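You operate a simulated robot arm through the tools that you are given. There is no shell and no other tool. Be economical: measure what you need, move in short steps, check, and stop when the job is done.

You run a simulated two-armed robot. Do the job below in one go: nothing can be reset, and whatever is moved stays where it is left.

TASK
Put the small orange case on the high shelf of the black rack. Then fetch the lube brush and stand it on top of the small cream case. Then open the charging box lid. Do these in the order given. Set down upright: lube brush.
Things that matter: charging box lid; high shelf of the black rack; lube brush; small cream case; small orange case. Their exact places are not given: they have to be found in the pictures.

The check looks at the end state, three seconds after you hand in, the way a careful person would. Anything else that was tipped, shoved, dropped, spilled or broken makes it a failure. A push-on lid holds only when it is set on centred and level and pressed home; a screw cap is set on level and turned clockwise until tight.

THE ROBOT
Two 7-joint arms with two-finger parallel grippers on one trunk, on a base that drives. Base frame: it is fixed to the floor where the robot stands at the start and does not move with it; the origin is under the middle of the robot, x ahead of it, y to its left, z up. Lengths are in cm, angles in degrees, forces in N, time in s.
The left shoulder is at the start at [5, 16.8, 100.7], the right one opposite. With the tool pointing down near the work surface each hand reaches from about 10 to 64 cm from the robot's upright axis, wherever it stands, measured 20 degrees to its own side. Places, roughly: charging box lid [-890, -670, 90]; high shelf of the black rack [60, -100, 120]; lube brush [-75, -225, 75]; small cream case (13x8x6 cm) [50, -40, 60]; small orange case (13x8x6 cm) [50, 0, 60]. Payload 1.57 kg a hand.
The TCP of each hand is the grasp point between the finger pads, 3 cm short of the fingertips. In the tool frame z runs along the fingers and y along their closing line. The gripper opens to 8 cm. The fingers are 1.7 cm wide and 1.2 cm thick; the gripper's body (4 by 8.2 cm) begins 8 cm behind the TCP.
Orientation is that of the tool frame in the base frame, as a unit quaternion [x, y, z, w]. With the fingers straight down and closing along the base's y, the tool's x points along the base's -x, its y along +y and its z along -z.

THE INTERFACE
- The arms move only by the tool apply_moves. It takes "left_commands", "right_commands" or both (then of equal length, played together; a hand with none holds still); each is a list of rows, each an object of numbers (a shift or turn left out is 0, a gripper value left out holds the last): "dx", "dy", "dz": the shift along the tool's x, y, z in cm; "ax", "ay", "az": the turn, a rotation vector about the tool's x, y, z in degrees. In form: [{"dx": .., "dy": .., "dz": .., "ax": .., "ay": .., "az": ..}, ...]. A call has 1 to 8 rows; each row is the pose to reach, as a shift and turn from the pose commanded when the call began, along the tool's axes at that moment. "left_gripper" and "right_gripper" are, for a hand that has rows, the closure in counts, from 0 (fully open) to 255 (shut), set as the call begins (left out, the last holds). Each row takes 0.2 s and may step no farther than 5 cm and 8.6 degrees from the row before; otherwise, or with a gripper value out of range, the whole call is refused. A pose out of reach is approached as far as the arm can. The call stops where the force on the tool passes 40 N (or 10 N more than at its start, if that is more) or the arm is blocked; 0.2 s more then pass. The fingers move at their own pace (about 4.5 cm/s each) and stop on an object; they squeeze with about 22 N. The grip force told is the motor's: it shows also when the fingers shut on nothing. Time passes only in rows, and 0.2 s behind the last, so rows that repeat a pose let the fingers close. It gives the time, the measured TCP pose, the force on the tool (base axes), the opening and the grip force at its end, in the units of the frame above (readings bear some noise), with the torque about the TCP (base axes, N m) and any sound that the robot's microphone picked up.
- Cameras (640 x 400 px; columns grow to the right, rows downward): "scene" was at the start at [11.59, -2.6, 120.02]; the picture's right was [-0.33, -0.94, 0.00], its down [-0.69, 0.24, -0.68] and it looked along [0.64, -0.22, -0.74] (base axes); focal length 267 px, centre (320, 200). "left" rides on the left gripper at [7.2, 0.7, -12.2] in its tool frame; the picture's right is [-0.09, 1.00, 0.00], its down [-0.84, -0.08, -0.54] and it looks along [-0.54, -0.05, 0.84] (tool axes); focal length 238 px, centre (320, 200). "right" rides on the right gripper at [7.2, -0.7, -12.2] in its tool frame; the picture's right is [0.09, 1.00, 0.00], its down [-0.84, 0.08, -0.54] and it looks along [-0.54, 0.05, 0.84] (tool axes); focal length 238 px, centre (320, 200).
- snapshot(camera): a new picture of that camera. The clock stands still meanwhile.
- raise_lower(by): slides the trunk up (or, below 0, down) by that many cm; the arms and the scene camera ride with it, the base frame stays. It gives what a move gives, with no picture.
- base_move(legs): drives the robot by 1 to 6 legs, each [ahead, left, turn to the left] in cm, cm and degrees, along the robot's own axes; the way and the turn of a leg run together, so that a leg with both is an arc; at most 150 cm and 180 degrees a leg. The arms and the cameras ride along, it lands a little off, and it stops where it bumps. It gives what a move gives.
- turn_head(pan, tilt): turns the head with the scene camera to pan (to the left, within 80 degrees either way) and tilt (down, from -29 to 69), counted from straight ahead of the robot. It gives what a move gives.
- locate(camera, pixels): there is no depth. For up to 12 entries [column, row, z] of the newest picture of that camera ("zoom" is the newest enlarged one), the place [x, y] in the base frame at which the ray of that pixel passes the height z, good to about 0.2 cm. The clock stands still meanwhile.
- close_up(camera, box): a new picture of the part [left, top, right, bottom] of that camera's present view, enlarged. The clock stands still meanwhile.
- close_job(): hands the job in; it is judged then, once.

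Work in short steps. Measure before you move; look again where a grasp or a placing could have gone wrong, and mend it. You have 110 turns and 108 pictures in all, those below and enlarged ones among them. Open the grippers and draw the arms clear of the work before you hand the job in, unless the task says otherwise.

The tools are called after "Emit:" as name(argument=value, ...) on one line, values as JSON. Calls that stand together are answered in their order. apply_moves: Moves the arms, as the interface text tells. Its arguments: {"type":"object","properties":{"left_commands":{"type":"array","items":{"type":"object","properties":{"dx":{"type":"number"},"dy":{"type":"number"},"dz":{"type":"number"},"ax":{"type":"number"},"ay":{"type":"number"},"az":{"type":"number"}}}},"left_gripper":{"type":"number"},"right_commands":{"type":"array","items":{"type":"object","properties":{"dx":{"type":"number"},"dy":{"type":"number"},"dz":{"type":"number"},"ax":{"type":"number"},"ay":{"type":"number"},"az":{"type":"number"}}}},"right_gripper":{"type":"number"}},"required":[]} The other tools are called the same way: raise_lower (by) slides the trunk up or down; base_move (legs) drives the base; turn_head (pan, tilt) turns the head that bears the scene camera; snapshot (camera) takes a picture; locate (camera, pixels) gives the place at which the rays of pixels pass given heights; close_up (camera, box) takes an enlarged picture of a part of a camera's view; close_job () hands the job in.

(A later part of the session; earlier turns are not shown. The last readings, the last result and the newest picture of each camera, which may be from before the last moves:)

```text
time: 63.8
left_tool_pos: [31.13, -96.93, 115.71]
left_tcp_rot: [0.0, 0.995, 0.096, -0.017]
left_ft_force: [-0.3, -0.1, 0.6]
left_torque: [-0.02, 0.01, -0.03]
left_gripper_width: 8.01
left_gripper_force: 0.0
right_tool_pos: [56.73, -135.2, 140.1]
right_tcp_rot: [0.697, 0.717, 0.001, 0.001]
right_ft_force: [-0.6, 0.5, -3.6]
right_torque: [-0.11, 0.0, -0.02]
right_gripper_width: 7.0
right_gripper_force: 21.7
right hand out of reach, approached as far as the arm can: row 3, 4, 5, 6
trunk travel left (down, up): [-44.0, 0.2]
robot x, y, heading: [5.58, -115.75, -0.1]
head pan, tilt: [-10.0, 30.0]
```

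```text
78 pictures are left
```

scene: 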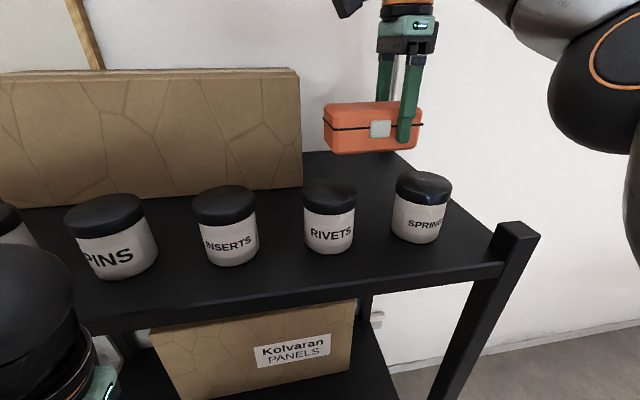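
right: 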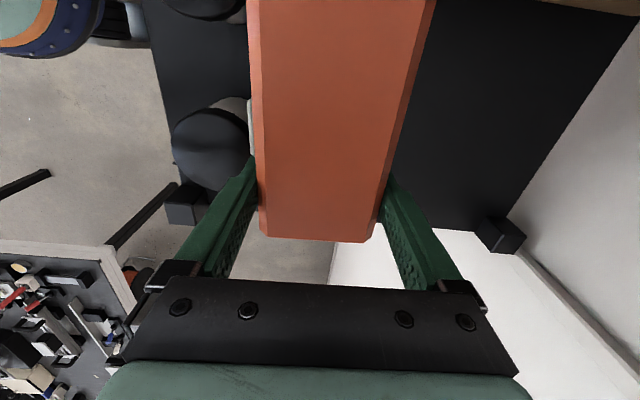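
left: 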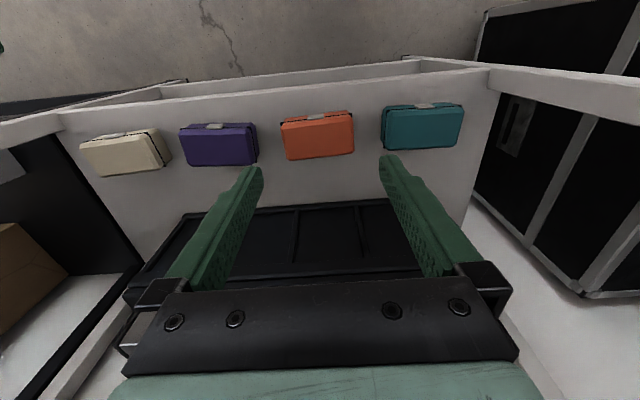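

The hand is reach-limited at x=56.7 (case bottom ~135.7, above jar tops). I nudge the base 4 cm ahead; reach will grow as the hand lowers.

Emit:
base_move(legs=[[4, 0, 0]])

Emit:
snapshot(camera="scene")

```text
time: 64.7
left_tool_pos: [34.62, -97.19, 116.18]
left_tcp_rot: [-0.001, 0.995, 0.098, -0.011]
left_ft_force: [0.4, 0.4, 0.4]
left_torque: [-0.01, -0.01, 0.02]
left_gripper_width: 8.0
left_gripper_force: 0.1
right_tool_pos: [60.25, -135.4, 140.51]
right_tcp_rot: [0.697, 0.717, 0.004, 0.002]
right_ft_force: [-0.1, 1.0, -3.5]
right_torque: [-0.13, 0.04, 0.04]
right_gripper_width: 7.01
right_gripper_force: 21.5
trunk travel left (down, up): [-44.0, 0.2]
robot x, y, heading: [9.52, -115.71, -0.2]
head pan, tilt: [-10.0, 30.0]
```

```text
77 pictures are left
```

scene: 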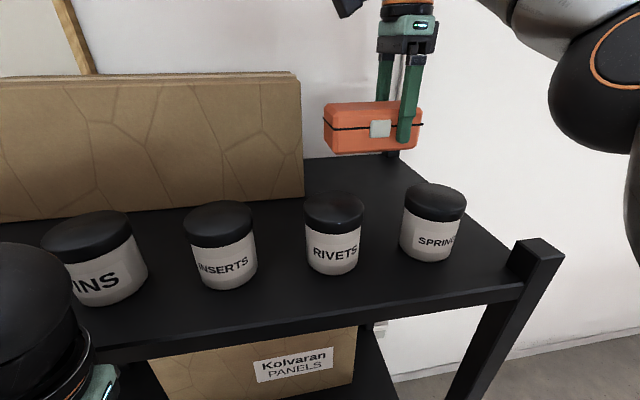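

The left hand reading shifted slightly; it may be touching the shelf edge. I pull the left hand back 8 cm.

Emit:
apply_moves(left_commands=[{"dx": 4}, {"dx": 8}, {"dx": 8}])

Emit:
locate(camera="scene", pixels=[[333, 272, 124], [430, 258, 124], [300, 195, 124], [400, 305, 124], [522, 284, 124], [334, 192, 133], [334, 236, 133], [362, 210, 133], [226, 288, 124], [395, 150, 124]])

```text
time: 65.5
left_tool_pos: [29.84, -98.57, 117.67]
left_tcp_rot: [-0.002, 0.995, 0.097, -0.015]
left_ft_force: [-0.3, 0.5, 1.1]
left_torque: [-0.03, 0.0, 0.01]
left_gripper_width: 8.01
left_gripper_force: 0.0
left hand out of reach, approached as far as the arm can: row 1, 2, 3
right_tool_pos: [61.03, -135.07, 140.12]
right_tcp_rot: [0.697, 0.717, -0.001, 0.001]
right_ft_force: [-0.1, -1.3, -3.8]
right_torque: [-0.21, 0.02, -0.02]
right_gripper_width: 7.01
right_gripper_force: 21.3
trunk travel left (down, up): [-44.0, 0.2]
robot x, y, heading: [9.41, -116.26, -0.0]
head pan, tilt: [-10.0, 30.0]
```

```text
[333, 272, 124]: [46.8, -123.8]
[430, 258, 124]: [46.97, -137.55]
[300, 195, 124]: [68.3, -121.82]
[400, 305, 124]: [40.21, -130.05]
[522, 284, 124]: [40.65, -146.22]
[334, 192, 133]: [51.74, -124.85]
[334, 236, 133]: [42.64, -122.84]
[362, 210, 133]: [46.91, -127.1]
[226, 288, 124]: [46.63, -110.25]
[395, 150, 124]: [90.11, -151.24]
```

Measurements agree with the shelf at z=124, jars back at x≈54, edge 40.4. I test the commanded pose by lowering 4 cm.

Emit:
apply_moves(right_commands=[{"dz": 2}, {"dz": 4}, {"dz": 4}])

```text
time: 66.3
left_tool_pos: [29.9, -98.55, 117.74]
left_tcp_rot: [-0.002, 0.995, 0.098, -0.015]
left_ft_force: [0.7, 0.4, -0.2]
left_torque: [0.0, -0.04, 0.01]
left_gripper_width: 7.99
left_gripper_force: 0.0
right_tool_pos: [60.92, -135.09, 136.1]
right_tcp_rot: [0.697, 0.717, 0.0, 0.0]
right_ft_force: [0.0, -0.9, -4.1]
right_torque: [-0.16, -0.02, -0.01]
right_gripper_width: 6.96
right_gripper_force: 22.0
trunk travel left (down, up): [-44.0, 0.2]
robot x, y, heading: [9.73, -115.96, 0.1]
head pan, tilt: [-10.0, 30.0]
```

Commands are relative to the reached pose. I shift 1 cm ahead and lower to z≈129.4.

Emit:
apply_moves(right_commands=[{"dy": 1}, {"dy": 1.2, "dz": 3}, {"dy": 1.2, "dz": 6}, {"dy": 1.2, "dz": 6.6}, {"dy": 1.2, "dz": 6.6}])

Emit:
snapshot(camera="scene")

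Emit:
snapshot(camera="right")

```text
time: 67.5
left_tool_pos: [29.78, -98.54, 117.82]
left_tcp_rot: [-0.002, 0.995, 0.097, -0.013]
left_ft_force: [0.1, 0.2, 0.6]
left_torque: [-0.03, 0.02, 0.02]
left_gripper_width: 7.99
left_gripper_force: 0.0
right_tool_pos: [62.31, -135.16, 129.49]
right_tcp_rot: [0.697, 0.717, 0.002, 0.001]
right_ft_force: [0.3, -0.4, -2.6]
right_torque: [0.0, 0.07, -0.02]
right_gripper_width: 6.98
right_gripper_force: 21.7
trunk travel left (down, up): [-44.0, 0.2]
robot x, y, heading: [9.65, -115.69, 0.1]
head pan, tilt: [-10.0, 30.0]
```

```text
76 pictures are left
```

scene: 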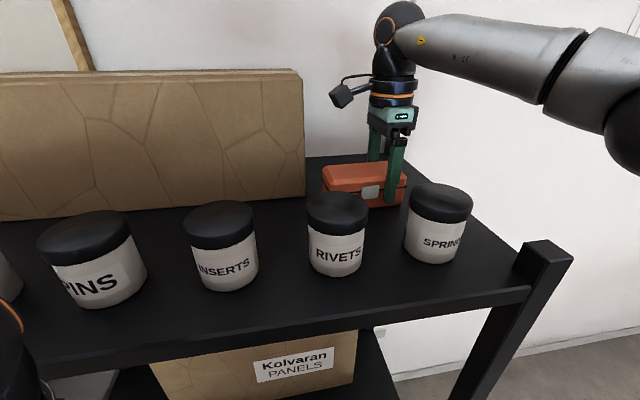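

```text
75 pictures are left
```

right: 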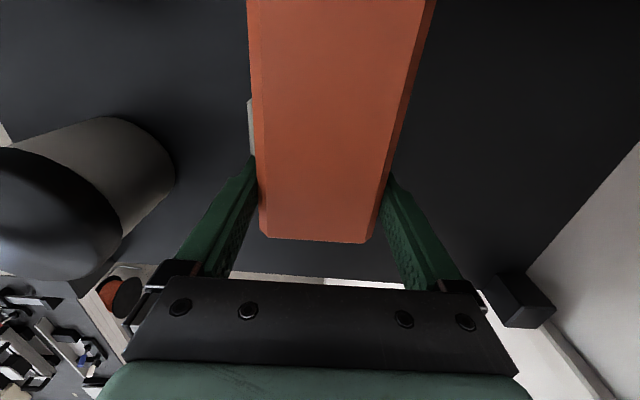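

Weight reading is dropping (torque ~0), so it's nearly on the shelf. I lower in small steps.

Emit:
apply_moves(right_commands=[{"dz": 0.3}, {"dz": 0.3}])

Emit:
apply_moves(right_commands=[{"dz": 0.3}, {"dz": 0.3}])

Emit:
close_up(camera="scene", box=[290, 130, 450, 230])

```text
time: 68.1
left_tool_pos: [29.89, -98.57, 117.99]
left_tcp_rot: [-0.002, 0.995, 0.096, -0.014]
left_ft_force: [0.7, 0.9, -0.8]
left_torque: [-0.02, -0.04, -0.01]
left_gripper_width: 8.0
left_gripper_force: 0.0
right_tool_pos: [62.19, -135.03, 129.54]
right_tcp_rot: [0.698, 0.717, 0.003, 0.002]
right_ft_force: [6.8, -1.9, 15.9]
right_torque: [0.15, 0.51, -0.02]
right_gripper_width: 7.03
right_gripper_force: 21.7
trunk travel left (down, up): [-44.0, 0.2]
robot x, y, heading: [9.42, -115.98, 0.0]
head pan, tilt: [-10.0, 30.0]
```

```text
time: 68.7
left_tool_pos: [29.77, -98.49, 117.87]
left_tcp_rot: [-0.002, 0.995, 0.097, -0.013]
left_ft_force: [0.8, -0.5, 0.1]
left_torque: [0.03, 0.01, -0.04]
left_gripper_width: 7.99
left_gripper_force: 0.0
right_tool_pos: [61.97, -135.08, 129.09]
right_tcp_rot: [0.697, 0.717, 0.0, 0.001]
right_ft_force: [5.2, -0.6, 18.0]
right_torque: [0.0, 0.59, -0.08]
right_gripper_width: 7.01
right_gripper_force: 21.8
trunk travel left (down, up): [-44.0, 0.2]
robot x, y, heading: [9.85, -115.46, -0.0]
head pan, tilt: [-10.0, 30.0]
```

```text
4.00 times, centred on (370, 180) of scene
```

zoom: 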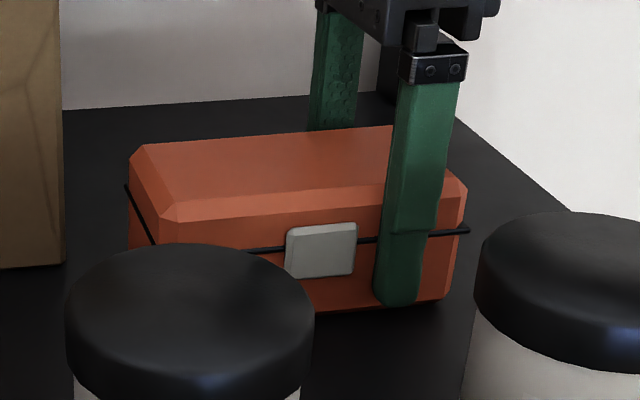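

The case is seated flat on the shelf (18 N up). I relieve the push a little, open, then rise straight up.

Emit:
apply_moves(right_commands=[{"dz": -0.3}, {"dz": -0.3}])

Emit:
apply_moves(right_commands=[{}, {}, {}, {}], right_gripper=0)

Emit:
apply_moves(right_commands=[{"dz": -1}, {"dz": -2.5}, {"dz": -4}, {"dz": -6}, {"dz": -8}, {"dz": -10}])

Emit:
snapshot(camera="scene")

```text
time: 69.3
left_tool_pos: [29.79, -98.57, 117.89]
left_tcp_rot: [-0.002, 0.995, 0.096, -0.014]
left_ft_force: [-0.1, 0.1, 0.5]
left_torque: [-0.01, 0.0, 0.02]
left_gripper_width: 7.99
left_gripper_force: 0.0
right_tool_pos: [62.15, -135.19, 129.02]
right_tcp_rot: [0.696, 0.718, -0.002, 0.0]
right_ft_force: [-0.5, 0.5, -1.9]
right_torque: [0.21, -0.09, 0.09]
right_gripper_width: 6.99
right_gripper_force: 22.0
trunk travel left (down, up): [-44.0, 0.2]
robot x, y, heading: [9.35, -115.99, 0.2]
head pan, tilt: [-10.0, 30.0]
```

```text
time: 70.3
left_tool_pos: [29.86, -98.62, 117.86]
left_tcp_rot: [-0.002, 0.995, 0.096, -0.014]
left_ft_force: [0.4, 0.3, 0.5]
left_torque: [0.02, 0.02, 0.03]
left_gripper_width: 8.0
left_gripper_force: 0.0
right_tool_pos: [62.18, -135.19, 129.28]
right_tcp_rot: [0.697, 0.717, 0.001, 0.001]
right_ft_force: [0.2, 0.9, -0.2]
right_torque: [0.02, 0.01, 0.01]
right_gripper_width: 7.98
right_gripper_force: 0.0
trunk travel left (down, up): [-44.0, 0.2]
robot x, y, heading: [9.48, -115.75, 0.0]
head pan, tilt: [-10.0, 30.0]
```

```text
time: 71.7
left_tool_pos: [29.8, -98.48, 117.9]
left_tcp_rot: [-0.002, 0.995, 0.097, -0.015]
left_ft_force: [0.0, -0.3, -0.6]
left_torque: [0.0, -0.01, 0.03]
left_gripper_width: 7.99
left_gripper_force: 0.0
right_tool_pos: [62.0, -135.09, 138.71]
right_tcp_rot: [0.697, 0.717, 0.0, -0.001]
right_ft_force: [-0.7, 0.5, 0.1]
right_torque: [-0.01, -0.01, 0.01]
right_gripper_width: 7.98
right_gripper_force: 0.0
right hand out of reach, approached as far as the arm can: row 6
trunk travel left (down, up): [-44.0, 0.2]
robot x, y, heading: [9.62, -115.91, 0.0]
head pan, tilt: [-10.0, 30.0]
```

```text
73 pictures are left
```

scene: 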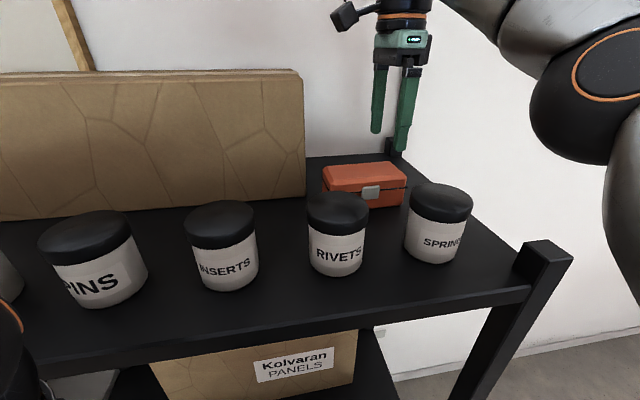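

The case stands on the shelf behind the jars, nothing disturbed. I retract the hand and back away, then turn right to look for the brush around (-75,-225).

Emit:
apply_moves(right_commands=[{"dy": -3, "dz": -2}, {"dy": -7, "dz": -4}, {"dy": -11, "dz": -5}, {"dy": -15, "dz": -5}, {"dy": -20, "dz": -5}])

Emit:
base_move(legs=[[-70, 0, 0], [0, 0, -90]])

Emit:
turn_head(pan=0, tilt=35)

Emit:
snapshot(camera="scene")

```text
time: 72.9
left_tool_pos: [29.69, -98.69, 117.86]
left_tcp_rot: [-0.001, 0.995, 0.097, -0.014]
left_ft_force: [-0.4, -0.1, 0.1]
left_torque: [0.02, -0.04, -0.01]
left_gripper_width: 8.0
left_gripper_force: 0.1
right_tool_pos: [41.56, -135.74, 143.69]
right_tcp_rot: [0.698, 0.716, 0.002, 0.002]
right_ft_force: [0.0, 0.1, -0.4]
right_torque: [-0.02, -0.01, -0.01]
right_gripper_width: 7.98
right_gripper_force: 0.0
trunk travel left (down, up): [-44.0, 0.2]
robot x, y, heading: [9.98, -115.92, 0.1]
head pan, tilt: [-10.0, 30.0]
```

```text
time: 80.6
left_tool_pos: [-43.08, -136.28, 117.87]
left_tcp_rot: [0.702, 0.705, 0.078, 0.059]
left_ft_force: [0.2, 0.2, 0.4]
left_torque: [-0.01, 0.01, -0.01]
left_gripper_width: 7.99
left_gripper_force: 0.1
right_tool_pos: [-80.18, -148.24, 143.59]
right_tcp_rot: [1.0, 0.014, 0.0, 0.002]
right_ft_force: [0.3, 0.3, 0.3]
right_torque: [0.01, 0.02, -0.03]
right_gripper_width: 7.99
right_gripper_force: 0.0
trunk travel left (down, up): [-44.0, 0.2]
robot x, y, heading: [-60.41, -115.99, -90.1]
head pan, tilt: [-10.0, 30.0]
```

```text
time: 81.3
left_tool_pos: [-42.96, -136.24, 117.76]
left_tcp_rot: [0.702, 0.705, 0.079, 0.059]
left_ft_force: [0.9, -0.6, -0.5]
left_torque: [0.0, 0.02, -0.02]
left_gripper_width: 8.01
left_gripper_force: 0.0
right_tool_pos: [-80.14, -148.3, 143.63]
right_tcp_rot: [1.0, 0.013, 0.0, 0.002]
right_ft_force: [-0.3, 0.4, -0.5]
right_torque: [-0.02, -0.01, -0.01]
right_gripper_width: 8.01
right_gripper_force: 0.1
trunk travel left (down, up): [-44.0, 0.2]
robot x, y, heading: [-60.2, -116.22, -89.8]
head pan, tilt: [0.0, 35.0]
```

```text
72 pictures are left
```

scene: 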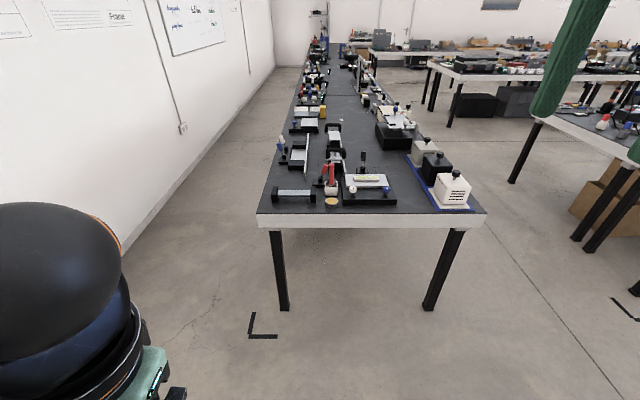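

The bench end is ahead; objects around (330,180). I zoom there.

Emit:
close_up(camera="scene", box=[250, 110, 490, 230])

Emit:
locate(camera="scene", pixels=[[258, 215, 73], [486, 214, 73], [331, 203, 73], [330, 185, 75], [285, 150, 75], [362, 170, 75], [453, 205, 73]])

```text
2.67 times, centred on (370, 170) of scene
```

zoom: 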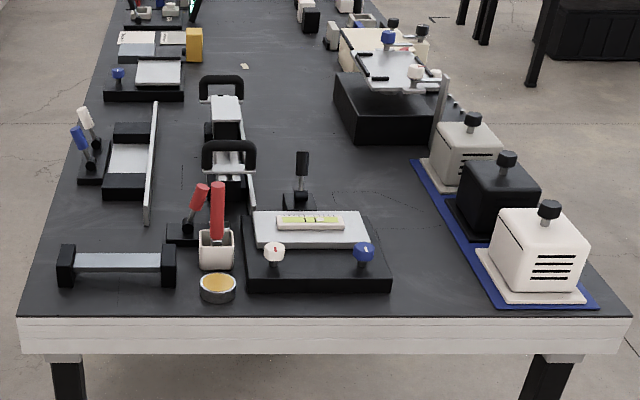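

```text
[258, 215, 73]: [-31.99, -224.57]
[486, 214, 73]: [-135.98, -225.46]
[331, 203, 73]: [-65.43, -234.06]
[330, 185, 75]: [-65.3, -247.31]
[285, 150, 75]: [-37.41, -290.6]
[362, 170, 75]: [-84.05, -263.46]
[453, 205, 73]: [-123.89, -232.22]
```

The red-handled item in a white holder (zoom 217,215), next to a grease tin, is likely the brush. I drive closer.

Emit:
base_move(legs=[[60, 0, 0]])

Emit:
turn_head(pan=0, tilt=50)

Emit:
snapshot(camera="scene")

Emit:
close_up(camera="scene", box=[230, 120, 390, 220])

```text
time: 84.7
left_tool_pos: [-43.13, -196.02, 117.86]
left_tcp_rot: [0.703, 0.705, 0.078, 0.059]
left_ft_force: [0.5, -0.7, -0.2]
left_torque: [0.02, 0.01, 0.01]
left_gripper_width: 8.02
left_gripper_force: 0.1
right_tool_pos: [-80.28, -207.81, 143.63]
right_tcp_rot: [1.0, 0.012, 0.0, 0.001]
right_ft_force: [0.0, 0.2, -0.2]
right_torque: [0.0, 0.01, -0.02]
right_gripper_width: 7.98
right_gripper_force: 0.1
trunk travel left (down, up): [-44.0, 0.2]
robot x, y, heading: [-60.46, -175.65, -90.4]
head pan, tilt: [0.0, 35.0]
```

```text
time: 85.4
left_tool_pos: [-43.05, -195.95, 117.93]
left_tcp_rot: [0.703, 0.704, 0.078, 0.058]
left_ft_force: [-0.8, -0.2, -0.8]
left_torque: [-0.01, 0.02, -0.01]
left_gripper_width: 8.02
left_gripper_force: 0.0
right_tool_pos: [-80.22, -207.81, 143.56]
right_tcp_rot: [1.0, 0.012, 0.001, 0.002]
right_ft_force: [0.0, 0.7, 0.9]
right_torque: [-0.03, 0.01, 0.0]
right_gripper_width: 7.99
right_gripper_force: 0.1
trunk travel left (down, up): [-44.0, 0.2]
robot x, y, heading: [-60.31, -175.63, -89.9]
head pan, tilt: [0.0, 50.0]
```

```text
70 pictures are left
```

scene: 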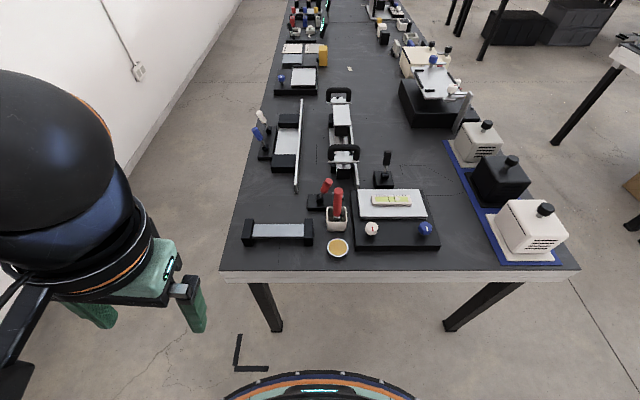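

```text
4.00 times, centred on (310, 170) of scene
```

zoom: 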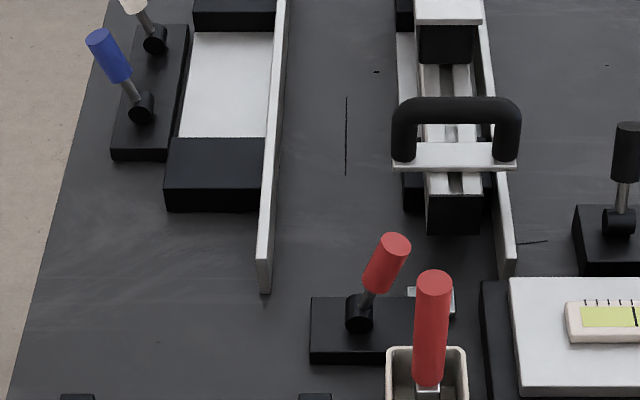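

The brush stands handle-up in a white cup at about (337,205). I measure the bench edge to fix its height.

Emit:
locate(camera="scene", pixels=[[222, 271, 73], [578, 269, 73], [222, 271, 75], [337, 251, 75], [337, 190, 90], [336, 229, 75], [232, 394, 20], [320, 374, 20]])

Emit:
close_up(camera="scene", box=[290, 170, 390, 270])

```text
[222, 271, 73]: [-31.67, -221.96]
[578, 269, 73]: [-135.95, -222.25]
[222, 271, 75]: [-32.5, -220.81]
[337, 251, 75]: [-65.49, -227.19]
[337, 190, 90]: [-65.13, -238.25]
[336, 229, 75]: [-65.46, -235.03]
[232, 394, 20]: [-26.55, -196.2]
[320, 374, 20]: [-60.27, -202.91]
```

```text
4.00 times, centred on (340, 220) of scene
```

zoom: 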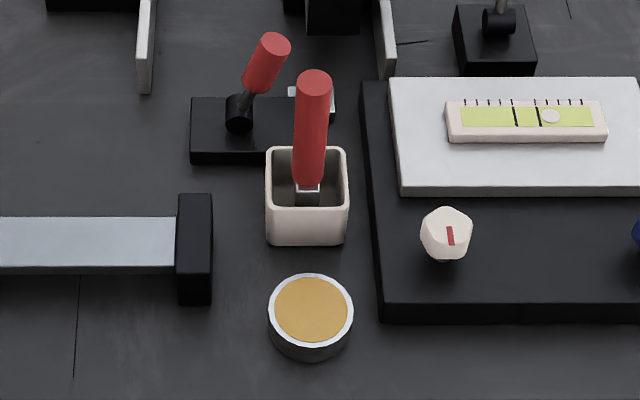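

Bench top ≈ z 76, edge y≈-220; cup near (-65,-233). I turn the right tool back 88° so the fingers close along x, over two calls, and lower the trunk.

Emit:
apply_moves(right_commands=[{"az": -8.5}, {"az": -17}, {"az": -25.5}, {"az": -34}, {"az": -42.5}, {"az": -51}, {"az": -59.5}, {"az": -68}])

Emit:
apply_moves(right_commands=[{"az": -8}, {"az": -16}, {"az": -20.5}, {"az": -20.5, "dy": 5}, {"az": -20.5, "dy": 10}])

Emit:
raise_lower(by=-22)

Emit:
snapshot(camera="right")

```text
time: 87.2
left_tool_pos: [-43.1, -196.04, 117.78]
left_tcp_rot: [0.703, 0.704, 0.078, 0.059]
left_ft_force: [-0.1, -0.2, -0.6]
left_torque: [-0.02, -0.04, 0.0]
left_gripper_width: 8.01
left_gripper_force: 0.0
right_tool_pos: [-80.15, -207.91, 143.69]
right_tcp_rot: [0.821, 0.57, -0.001, 0.002]
right_ft_force: [0.1, -0.2, 0.2]
right_torque: [-0.01, 0.0, 0.01]
right_gripper_width: 8.01
right_gripper_force: 0.2
trunk travel left (down, up): [-44.0, 0.2]
robot x, y, heading: [-60.11, -175.83, -89.7]
head pan, tilt: [0.0, 50.0]
```

```text
time: 88.4
left_tool_pos: [-43.01, -195.92, 117.78]
left_tcp_rot: [0.704, 0.704, 0.079, 0.058]
left_ft_force: [-1.0, 0.8, 0.3]
left_torque: [0.04, 0.03, 0.0]
left_gripper_width: 8.0
left_gripper_force: 0.1
right_tool_pos: [-70.81, -211.49, 143.73]
right_tcp_rot: [0.708, 0.707, -0.002, 0.001]
right_ft_force: [0.1, 0.0, 0.4]
right_torque: [0.01, 0.04, 0.01]
right_gripper_width: 7.99
right_gripper_force: 0.0
trunk travel left (down, up): [-44.0, 0.2]
robot x, y, heading: [-60.33, -175.71, -90.0]
head pan, tilt: [0.0, 50.0]
```

```text
time: 90.8
left_tool_pos: [-43.05, -195.89, 95.85]
left_tcp_rot: [0.704, 0.704, 0.079, 0.057]
left_ft_force: [-1.1, 0.3, -0.6]
left_torque: [0.01, 0.03, -0.02]
left_gripper_width: 8.0
left_gripper_force: 0.1
right_tool_pos: [-70.94, -211.4, 121.68]
right_tcp_rot: [0.708, 0.707, -0.003, 0.0]
right_ft_force: [-0.4, -1.1, -0.5]
right_torque: [0.01, -0.01, -0.01]
right_gripper_width: 8.01
right_gripper_force: 0.1
trunk travel left (down, up): [-22.0, 22.2]
robot x, y, heading: [-60.51, -175.74, -89.8]
head pan, tilt: [0.0, 50.0]
```

```text
67 pictures are left
```

right: 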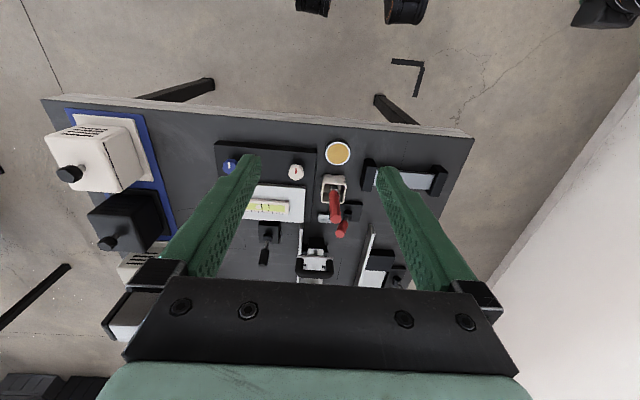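

The camera is on my side looking away, brush at (335,200). I zoom to see it and locate.

Emit:
close_up(camera="right", box=[285, 130, 385, 240])

Emit:
locate(camera="right", pixels=[[470, 137, 76], [44, 99, 76], [337, 144, 76], [334, 178, 81], [335, 217, 95], [334, 194, 83], [341, 233, 85]])

```text
3.64 times, centred on (335, 185) of right
```

zoom: 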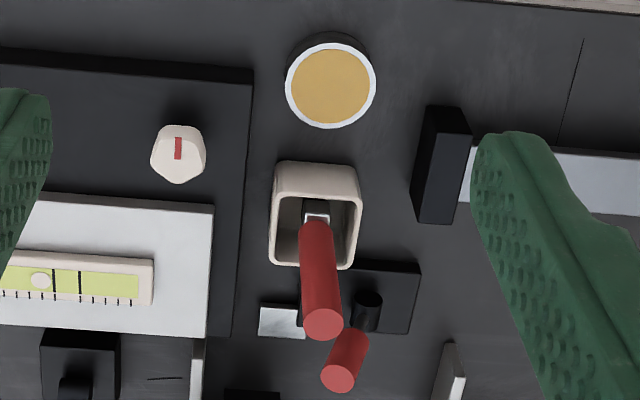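

```text
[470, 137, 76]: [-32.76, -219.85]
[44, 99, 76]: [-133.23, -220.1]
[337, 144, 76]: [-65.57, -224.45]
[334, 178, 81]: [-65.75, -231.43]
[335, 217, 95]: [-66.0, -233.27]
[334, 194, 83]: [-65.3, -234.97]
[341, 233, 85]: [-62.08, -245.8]
```

Bench z≈76 confirmed. I drive 14 cm ahead to look at the handle from a steeper angle.

Emit:
base_move(legs=[[14, 0, 0]])

Emit:
snapshot(camera="right")

Emit:
close_up(camera="right", box=[280, 60, 400, 180])

Emit:
close_up(camera="scene", box=[270, 180, 430, 300])

```text
time: 92.1
left_tool_pos: [-43.18, -209.79, 95.8]
left_tcp_rot: [0.703, 0.704, 0.079, 0.058]
left_ft_force: [-0.5, -0.5, -1.0]
left_torque: [-0.01, 0.01, -0.05]
left_gripper_width: 8.01
left_gripper_force: 0.0
right_tool_pos: [-71.08, -225.32, 121.56]
right_tcp_rot: [0.708, 0.707, -0.001, 0.001]
right_ft_force: [0.1, -0.3, -0.2]
right_torque: [0.02, -0.03, 0.01]
right_gripper_width: 8.01
right_gripper_force: 0.1
trunk travel left (down, up): [-22.0, 22.2]
robot x, y, heading: [-60.49, -189.14, -90.4]
head pan, tilt: [0.0, 50.0]
```

```text
65 pictures are left
```

right: 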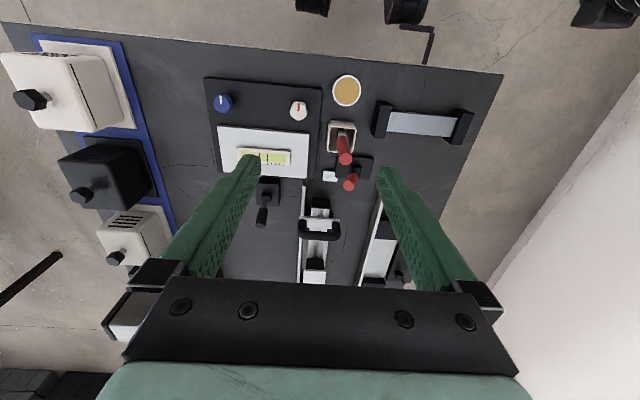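

```text
3.33 times, centred on (340, 120) of right
```

zoom: 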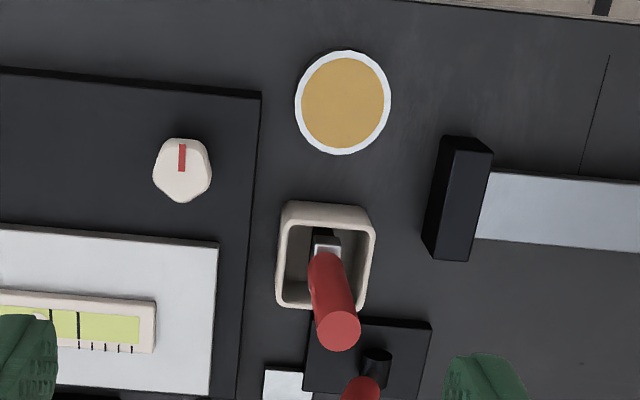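

```text
3.33 times, centred on (350, 240) of scene
```

zoom: 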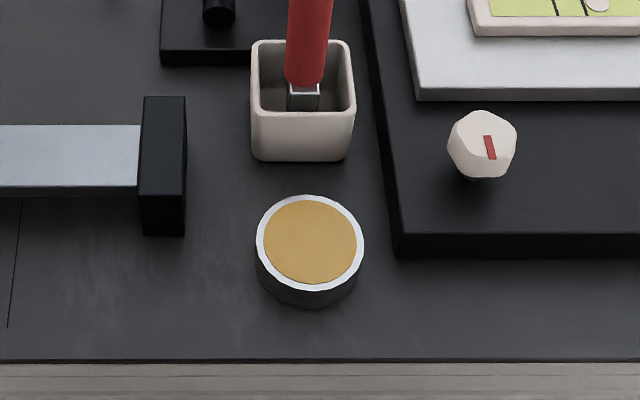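

I locate the handle's top and lower end from this nearer camera position.

Emit:
locate(camera="right", pixels=[[345.1, 159.3, 95], [345.1, 159.3, 98], [345.1, 159.3, 92], [337.5, 137.5, 84], [337.5, 134, 82], [328, 122, 81], [348, 124, 81], [325, 151, 81], [349, 153, 81], [338, 124, 81]])

```text
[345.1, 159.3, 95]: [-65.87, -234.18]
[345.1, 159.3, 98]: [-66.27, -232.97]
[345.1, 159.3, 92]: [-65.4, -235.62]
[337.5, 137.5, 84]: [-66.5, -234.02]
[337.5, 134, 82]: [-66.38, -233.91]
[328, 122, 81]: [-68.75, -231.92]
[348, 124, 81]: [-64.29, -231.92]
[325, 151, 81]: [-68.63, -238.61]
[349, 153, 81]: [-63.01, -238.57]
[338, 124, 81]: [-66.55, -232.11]
```

The handle stands at about (-65.8,-234.6), top z≈93.5. I move above it to z≈101.5 and check.

Emit:
apply_moves(right_commands=[{"dx": -4, "dy": 2}, {"dx": -8, "dy": 4}, {"dx": -9.3, "dy": 5.3}, {"dx": -9.3, "dy": 5.3, "dz": 5}, {"dx": -9.3, "dy": 5.3, "dz": 10}, {"dx": -9.3, "dy": 5.3, "dz": 15}, {"dx": -9.3, "dy": 5.3, "dz": 20}, {"dx": -9.3, "dy": 5.3, "dz": 20}])

Emit:
snapshot(camera="right")

Emit:
snapshot(camera="scene")

```text
time: 93.9
left_tool_pos: [-43.12, -209.67, 95.89]
left_tcp_rot: [0.703, 0.704, 0.079, 0.059]
left_ft_force: [-0.1, -0.1, 0.2]
left_torque: [0.0, 0.01, -0.02]
left_gripper_width: 8.0
left_gripper_force: 0.0
right_tool_pos: [-65.79, -234.68, 101.7]
right_tcp_rot: [0.708, 0.707, -0.001, 0.001]
right_ft_force: [-0.2, 0.5, 0.0]
right_torque: [0.02, -0.01, -0.01]
right_gripper_width: 8.01
right_gripper_force: 0.1
right hand out of reach, approached as far as the arm can: row 3
trunk travel left (down, up): [-22.0, 22.2]
robot x, y, heading: [-60.59, -189.86, -90.0]
head pan, tilt: [0.0, 50.0]
```

```text
62 pictures are left
```

right: 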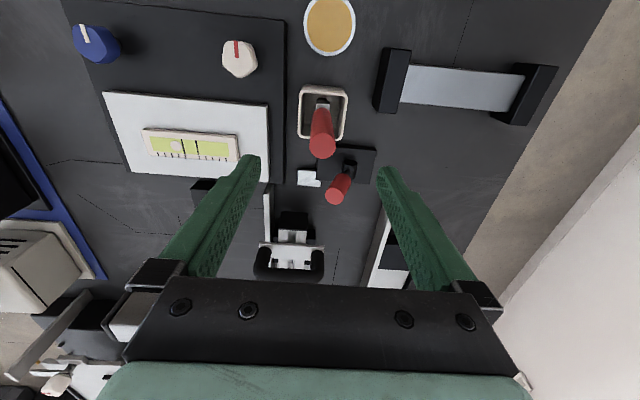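

```text
61 pictures are left
```

scene: 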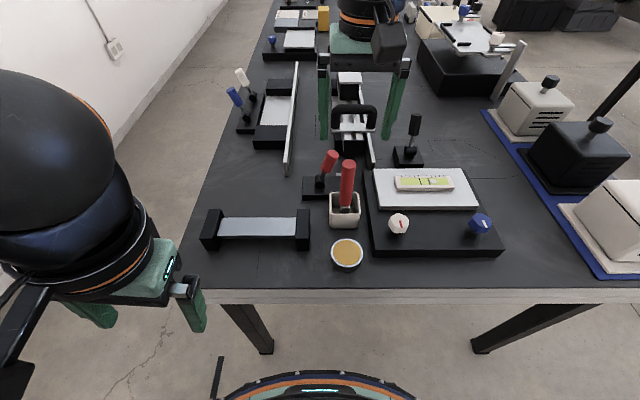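

I re-measure the handle top from here.

Emit:
locate(camera="right", pixels=[[322, 147, 93.5], [322, 147, 92], [322, 147, 95], [322, 112, 84], [320, 88, 82], [322, 138, 82]])

Emit:
locate(camera="scene", pixels=[[347, 164, 93.5], [347, 164, 92], [347, 164, 95], [345, 205, 84], [345, 228, 76]])

```text
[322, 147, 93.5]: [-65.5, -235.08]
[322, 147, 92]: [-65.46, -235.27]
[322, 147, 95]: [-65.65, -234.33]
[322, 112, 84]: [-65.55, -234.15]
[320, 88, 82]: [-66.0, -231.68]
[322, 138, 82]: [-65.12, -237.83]
```

```text
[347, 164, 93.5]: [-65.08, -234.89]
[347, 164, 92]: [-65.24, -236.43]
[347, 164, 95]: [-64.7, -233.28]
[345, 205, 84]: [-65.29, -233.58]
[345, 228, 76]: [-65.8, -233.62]
```

Handle vertical at (-65.4,-234.9), top 93.5. I descend to z≈90 around it and close.

Emit:
apply_moves(right_commands=[{"dx": -0.2, "dy": 0.4}, {"dx": -0.2, "dy": 0.4, "dz": 4}, {"dx": -0.2, "dy": 0.4, "dz": 8}, {"dx": -0.2, "dy": 0.4, "dz": 11.7}, {"dx": -0.2, "dy": 0.4, "dz": 11.7}])

Emit:
snapshot(camera="right")

```text
time: 95.1
left_tool_pos: [-43.09, -209.69, 96.01]
left_tcp_rot: [0.704, 0.704, 0.079, 0.059]
left_ft_force: [-0.4, 0.0, 0.3]
left_torque: [0.01, -0.01, 0.02]
left_gripper_width: 7.99
left_gripper_force: 0.0
right_tool_pos: [-65.47, -234.83, 89.96]
right_tcp_rot: [0.708, 0.707, -0.001, 0.001]
right_ft_force: [1.1, 0.2, 0.8]
right_torque: [0.01, 0.02, -0.01]
right_gripper_width: 8.0
right_gripper_force: 0.0
trunk travel left (down, up): [-22.0, 22.2]
robot x, y, heading: [-60.37, -189.69, -90.2]
head pan, tilt: [0.0, 50.0]
```

```text
60 pictures are left
```

right: 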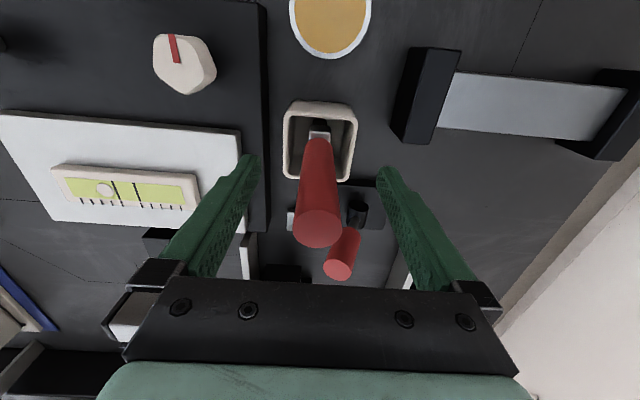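

The handle is centred between the fingers. I close and lift slowly.

Emit:
apply_moves(right_commands=[{}, {}, {}, {}, {}, {}], right_gripper=255)

Emit:
apply_moves(right_commands=[{"dz": -1}, {"dz": -2}, {"dz": -3}, {"dz": -4}, {"dz": -5}, {"dz": -7}, {"dz": -10}, {"dz": -13}])

Emit:
snapshot(camera="right")

Emit:
snapshot(camera="scene")

```text
time: 96.5
left_tool_pos: [-43.18, -209.74, 95.86]
left_tcp_rot: [0.704, 0.704, 0.079, 0.058]
left_ft_force: [-0.2, 0.5, 0.6]
left_torque: [0.0, 0.02, 0.01]
left_gripper_width: 8.0
left_gripper_force: 0.0
right_tool_pos: [-65.35, -234.7, 90.12]
right_tcp_rot: [0.708, 0.706, -0.002, 0.001]
right_ft_force: [-0.8, 0.4, 0.1]
right_torque: [0.01, 0.01, 0.01]
right_gripper_width: 2.28
right_gripper_force: 21.7
trunk travel left (down, up): [-22.0, 22.2]
robot x, y, heading: [-60.32, -189.55, -90.1]
head pan, tilt: [0.0, 50.0]
```

```text
time: 98.3
left_tool_pos: [-43.27, -209.74, 95.85]
left_tcp_rot: [0.703, 0.704, 0.079, 0.058]
left_ft_force: [-0.2, -1.4, -0.3]
left_torque: [0.01, 0.0, 0.01]
left_gripper_width: 7.98
left_gripper_force: 0.1
right_tool_pos: [-65.38, -234.7, 102.97]
right_tcp_rot: [0.707, 0.707, 0.0, 0.002]
right_ft_force: [0.5, -0.3, -0.9]
right_torque: [-0.02, -0.03, -0.01]
right_gripper_width: 2.28
right_gripper_force: 22.1
trunk travel left (down, up): [-22.0, 22.2]
robot x, y, heading: [-60.66, -189.7, -90.0]
head pan, tilt: [0.0, 50.0]
```

```text
59 pictures are left
```

right: 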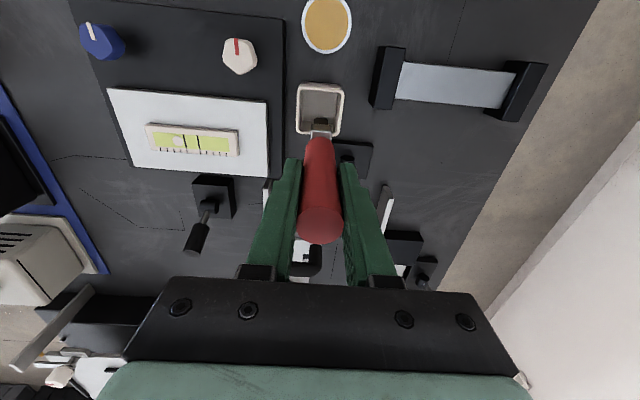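

```text
58 pictures are left
```

scene: 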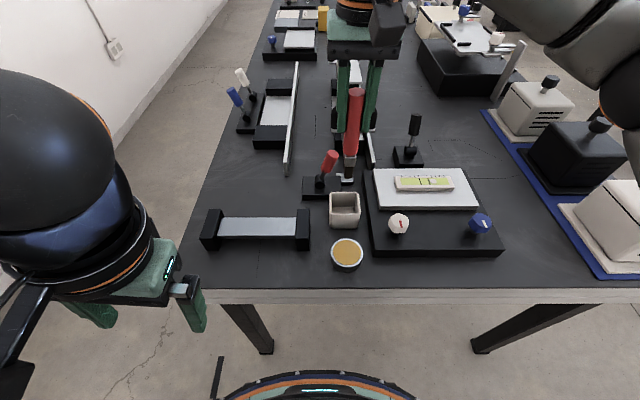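

Brush is out of the cup. I zoom to see its lower end.

Emit:
close_up(camera="scene", box=[310, 70, 410, 200])

Emit:
apply_moves(right_commands=[{"dz": -4}, {"dz": -8, "dx": 3}, {"dz": -10, "dx": 7}])

Emit:
base_move(legs=[[-75, 0, 0], [0, 0, 90]])

Emit:
close_up(camera="scene", box=[280, 30, 440, 200])

```text
3.08 times, centred on (360, 135) of scene
```

zoom: 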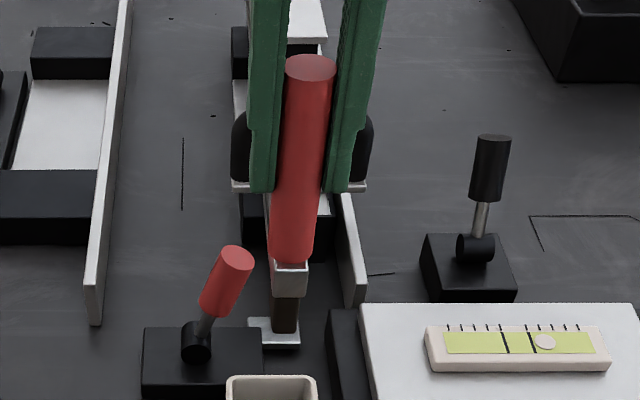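

```text
time: 99.1
left_tool_pos: [-43.16, -209.7, 95.82]
left_tcp_rot: [0.703, 0.705, 0.078, 0.059]
left_ft_force: [-0.2, -1.1, -0.5]
left_torque: [-0.02, -0.01, 0.0]
left_gripper_width: 7.98
left_gripper_force: 0.0
right_tool_pos: [-65.32, -227.73, 112.98]
right_tcp_rot: [0.707, 0.707, -0.001, 0.001]
right_ft_force: [0.1, 0.4, 0.6]
right_torque: [0.02, 0.0, -0.01]
right_gripper_width: 2.26
right_gripper_force: 21.9
trunk travel left (down, up): [-22.0, 22.2]
robot x, y, heading: [-60.26, -189.42, -90.0]
head pan, tilt: [0.0, 50.0]
```

```text
time: 107.0
left_tool_pos: [-40.03, -97.01, 95.79]
left_tcp_rot: [-0.002, 0.995, 0.097, -0.015]
left_ft_force: [-0.6, -0.7, 0.1]
left_torque: [0.0, 0.03, -0.04]
left_gripper_width: 7.99
left_gripper_force: 0.0
right_tool_pos: [-21.94, -119.34, 112.97]
right_tcp_rot: [-0.001, 1.0, 0.0, 0.001]
right_ft_force: [0.1, 0.0, -0.5]
right_torque: [0.01, -0.01, -0.02]
right_gripper_width: 2.25
right_gripper_force: 22.2
trunk travel left (down, up): [-22.0, 22.2]
robot x, y, heading: [-59.81, -114.19, 0.1]
head pan, tilt: [0.0, 50.0]
```

```text
2.35 times, centred on (360, 115) of scene
```

zoom: 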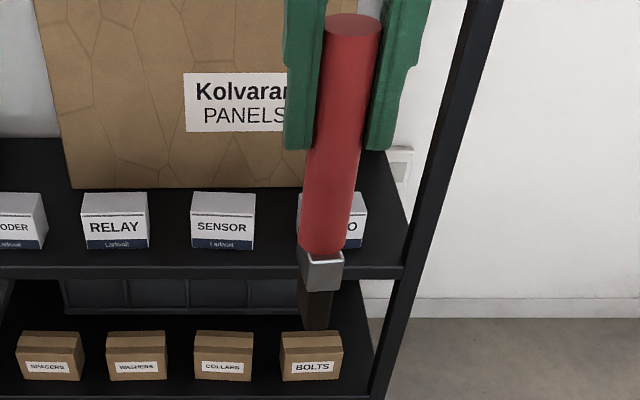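

The brush has a flat bristle end. I lower the trunk 8 cm and the hand 25 cm, then drive left and toward the cream case.

Emit:
raise_lower(by=-8)

Emit:
apply_moves(right_commands=[{"dz": 5}, {"dz": 10}, {"dz": 15}, {"dz": 20}, {"dz": 23}])

Emit:
base_move(legs=[[0, 89, 0], [40, 0, 0]])

Emit:
turn_head(pan=-15, tilt=40)

Emit:
snapshot(camera="scene")

Emit:
snapshot(camera="right")

```text
time: 108.2
left_tool_pos: [-40.02, -97.1, 87.8]
left_tcp_rot: [-0.002, 0.995, 0.097, -0.015]
left_ft_force: [0.2, -0.1, 0.4]
left_torque: [-0.01, -0.01, 0.04]
left_gripper_width: 8.02
left_gripper_force: 0.0
right_tool_pos: [-21.95, -119.28, 104.86]
right_tcp_rot: [0.0, 1.0, -0.001, 0.002]
right_ft_force: [0.7, -0.4, -0.1]
right_torque: [0.02, -0.01, 0.02]
right_gripper_width: 2.22
right_gripper_force: 22.2
trunk travel left (down, up): [-14.0, 30.2]
robot x, y, heading: [-60.21, -114.58, -0.0]
head pan, tilt: [0.0, 50.0]
```

```text
time: 109.3
left_tool_pos: [-39.98, -97.11, 87.91]
left_tcp_rot: [-0.001, 0.995, 0.098, -0.015]
left_ft_force: [-0.1, 0.5, -0.4]
left_torque: [-0.01, 0.03, 0.02]
left_gripper_width: 7.99
left_gripper_force: 0.1
right_tool_pos: [-21.83, -119.15, 81.82]
right_tcp_rot: [0.0, 1.0, 0.0, 0.002]
right_ft_force: [0.5, 0.4, 0.1]
right_torque: [-0.01, -0.02, 0.02]
right_gripper_width: 2.22
right_gripper_force: 22.3
trunk travel left (down, up): [-14.0, 30.2]
robot x, y, heading: [-60.02, -114.27, -0.0]
head pan, tilt: [0.0, 50.0]
```

```text
time: 116.1
left_tool_pos: [-0.3, -7.52, 87.79]
left_tcp_rot: [-0.002, 0.995, 0.097, -0.013]
left_ft_force: [0.0, 0.2, 1.0]
left_torque: [0.0, -0.01, 0.0]
left_gripper_width: 7.99
left_gripper_force: 0.1
right_tool_pos: [17.88, -29.59, 81.98]
right_tcp_rot: [-0.001, 1.0, 0.0, 0.002]
right_ft_force: [-0.2, -0.8, 0.2]
right_torque: [-0.01, -0.03, 0.01]
right_gripper_width: 2.27
right_gripper_force: 22.2
trunk travel left (down, up): [-14.0, 30.2]
robot x, y, heading: [-20.55, -25.07, 0.2]
head pan, tilt: [0.0, 50.0]
```

```text
time: 116.9
left_tool_pos: [-0.31, -7.52, 87.87]
left_tcp_rot: [-0.003, 0.995, 0.097, -0.015]
left_ft_force: [-0.5, 0.4, -0.2]
left_torque: [-0.01, 0.02, -0.04]
left_gripper_width: 8.02
left_gripper_force: 0.1
right_tool_pos: [17.9, -29.68, 81.87]
right_tcp_rot: [0.0, 1.0, -0.001, 0.001]
right_ft_force: [0.4, 0.3, 0.0]
right_torque: [0.0, 0.01, 0.0]
right_gripper_width: 2.22
right_gripper_force: 22.2
trunk travel left (down, up): [-14.0, 30.2]
robot x, y, heading: [-20.36, -25.11, 0.2]
head pan, tilt: [-15.0, 40.0]
```

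```text
55 pictures are left
```

scene: 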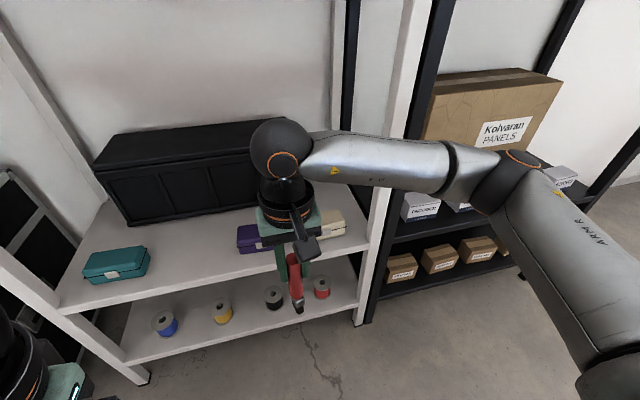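

```text
54 pictures are left
```

right: 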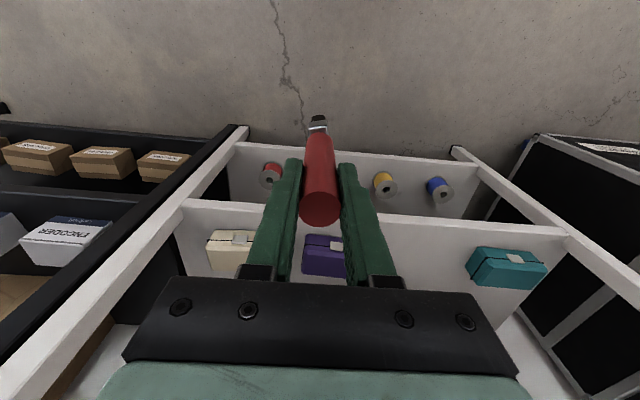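

Path is clear. I drive 20 cm more ahead and look from the right wrist.

Emit:
base_move(legs=[[20, 0, 0]])

Emit:
snapshot(camera="right")

Emit:
snapshot(camera="scene")

```text
time: 118.5
left_tool_pos: [19.66, -7.46, 87.84]
left_tcp_rot: [-0.002, 0.995, 0.097, -0.014]
left_ft_force: [0.4, -0.4, -1.2]
left_torque: [-0.01, -0.01, 0.03]
left_gripper_width: 8.02
left_gripper_force: 0.0
right_tool_pos: [37.82, -29.68, 81.89]
right_tcp_rot: [-0.002, 1.0, 0.001, 0.001]
right_ft_force: [0.2, 0.2, -0.1]
right_torque: [0.0, -0.01, 0.02]
right_gripper_width: 2.24
right_gripper_force: 21.7
trunk travel left (down, up): [-14.0, 30.2]
robot x, y, heading: [-0.16, -24.94, -0.1]
head pan, tilt: [-15.0, 40.0]
```

```text
53 pictures are left
```

right: 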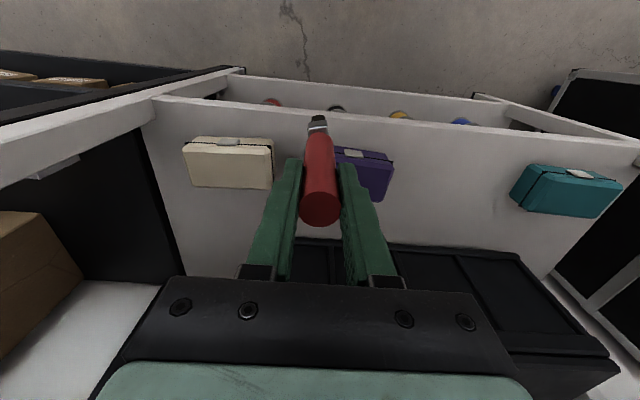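

```text
52 pictures are left
```

scene: 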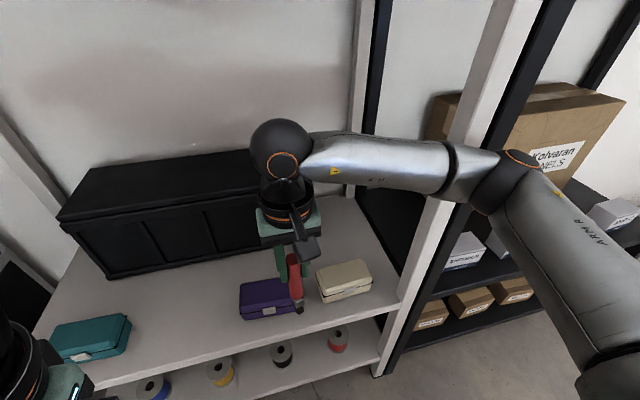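

I measure the cream case's top in both views.

Emit:
close_up(camera="right", box=[160, 120, 290, 200])

Emit:
locate(camera="right", pixels=[[186, 153, 61], [272, 148, 61], [273, 188, 61], [193, 187, 61], [228, 143, 58]])

Emit:
locate(camera="scene", pixels=[[317, 270, 61], [363, 260, 61], [372, 278, 61], [327, 291, 61]])

```text
4.92 times, centred on (225, 160) of right
```

zoom: 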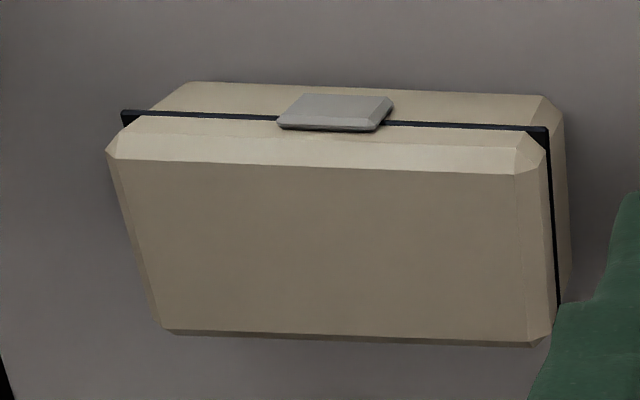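

```text
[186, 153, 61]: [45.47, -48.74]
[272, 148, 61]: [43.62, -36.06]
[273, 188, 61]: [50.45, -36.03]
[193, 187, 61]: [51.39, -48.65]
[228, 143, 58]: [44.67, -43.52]
```

```text
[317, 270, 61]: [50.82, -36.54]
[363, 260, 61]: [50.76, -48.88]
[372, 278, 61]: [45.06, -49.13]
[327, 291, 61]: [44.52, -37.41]
```

Top centre ≈ (47.8,-42.4), top z≈61. I move the hand over it at the same height.

Emit:
apply_moves(right_commands=[{"dx": -3, "dy": -4}, {"dx": -6, "dy": -8}, {"dx": -9, "dy": -11.5}, {"dx": -10, "dy": -12.7}, {"dx": -10, "dy": -12.7}])

Emit:
snapshot(camera="right")

Emit:
close_up(camera="scene", box=[270, 160, 430, 310])

```text
time: 119.9
left_tool_pos: [18.81, -6.61, 88.13]
left_tcp_rot: [-0.004, 0.996, 0.093, -0.009]
left_ft_force: [0.9, 0.6, 0.4]
left_torque: [-0.03, 0.01, 0.01]
left_gripper_width: 8.01
left_gripper_force: 0.2
right_tool_pos: [45.99, -39.44, 82.06]
right_tcp_rot: [-0.038, 0.999, -0.007, 0.001]
right_ft_force: [0.2, 0.4, -1.3]
right_torque: [-0.01, 0.03, 0.02]
right_gripper_width: 2.26
right_gripper_force: 22.3
trunk travel left (down, up): [-14.0, 30.2]
robot x, y, heading: [-0.88, -24.78, 0.2]
head pan, tilt: [-15.0, 40.0]
stopped in row 5 (right hand): the arm was blocked; the commanded pose is now the measured one
```

```text
50 pictures are left
```

right: 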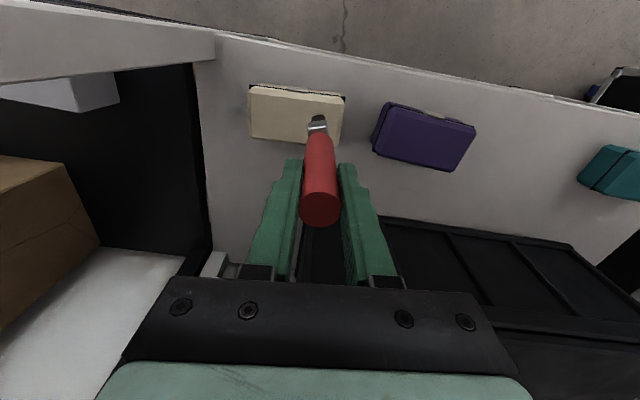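

```text
2.67 times, centred on (350, 235) of scene
```

zoom: 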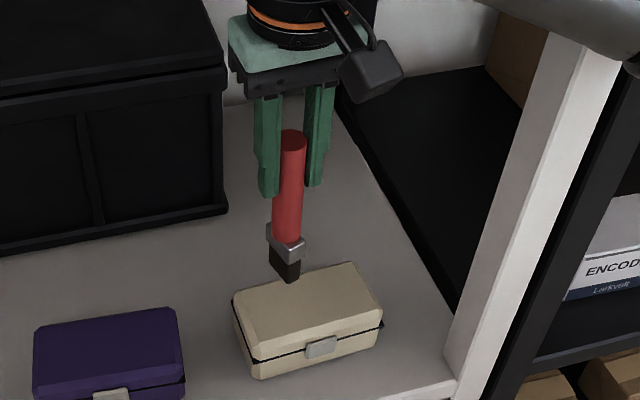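

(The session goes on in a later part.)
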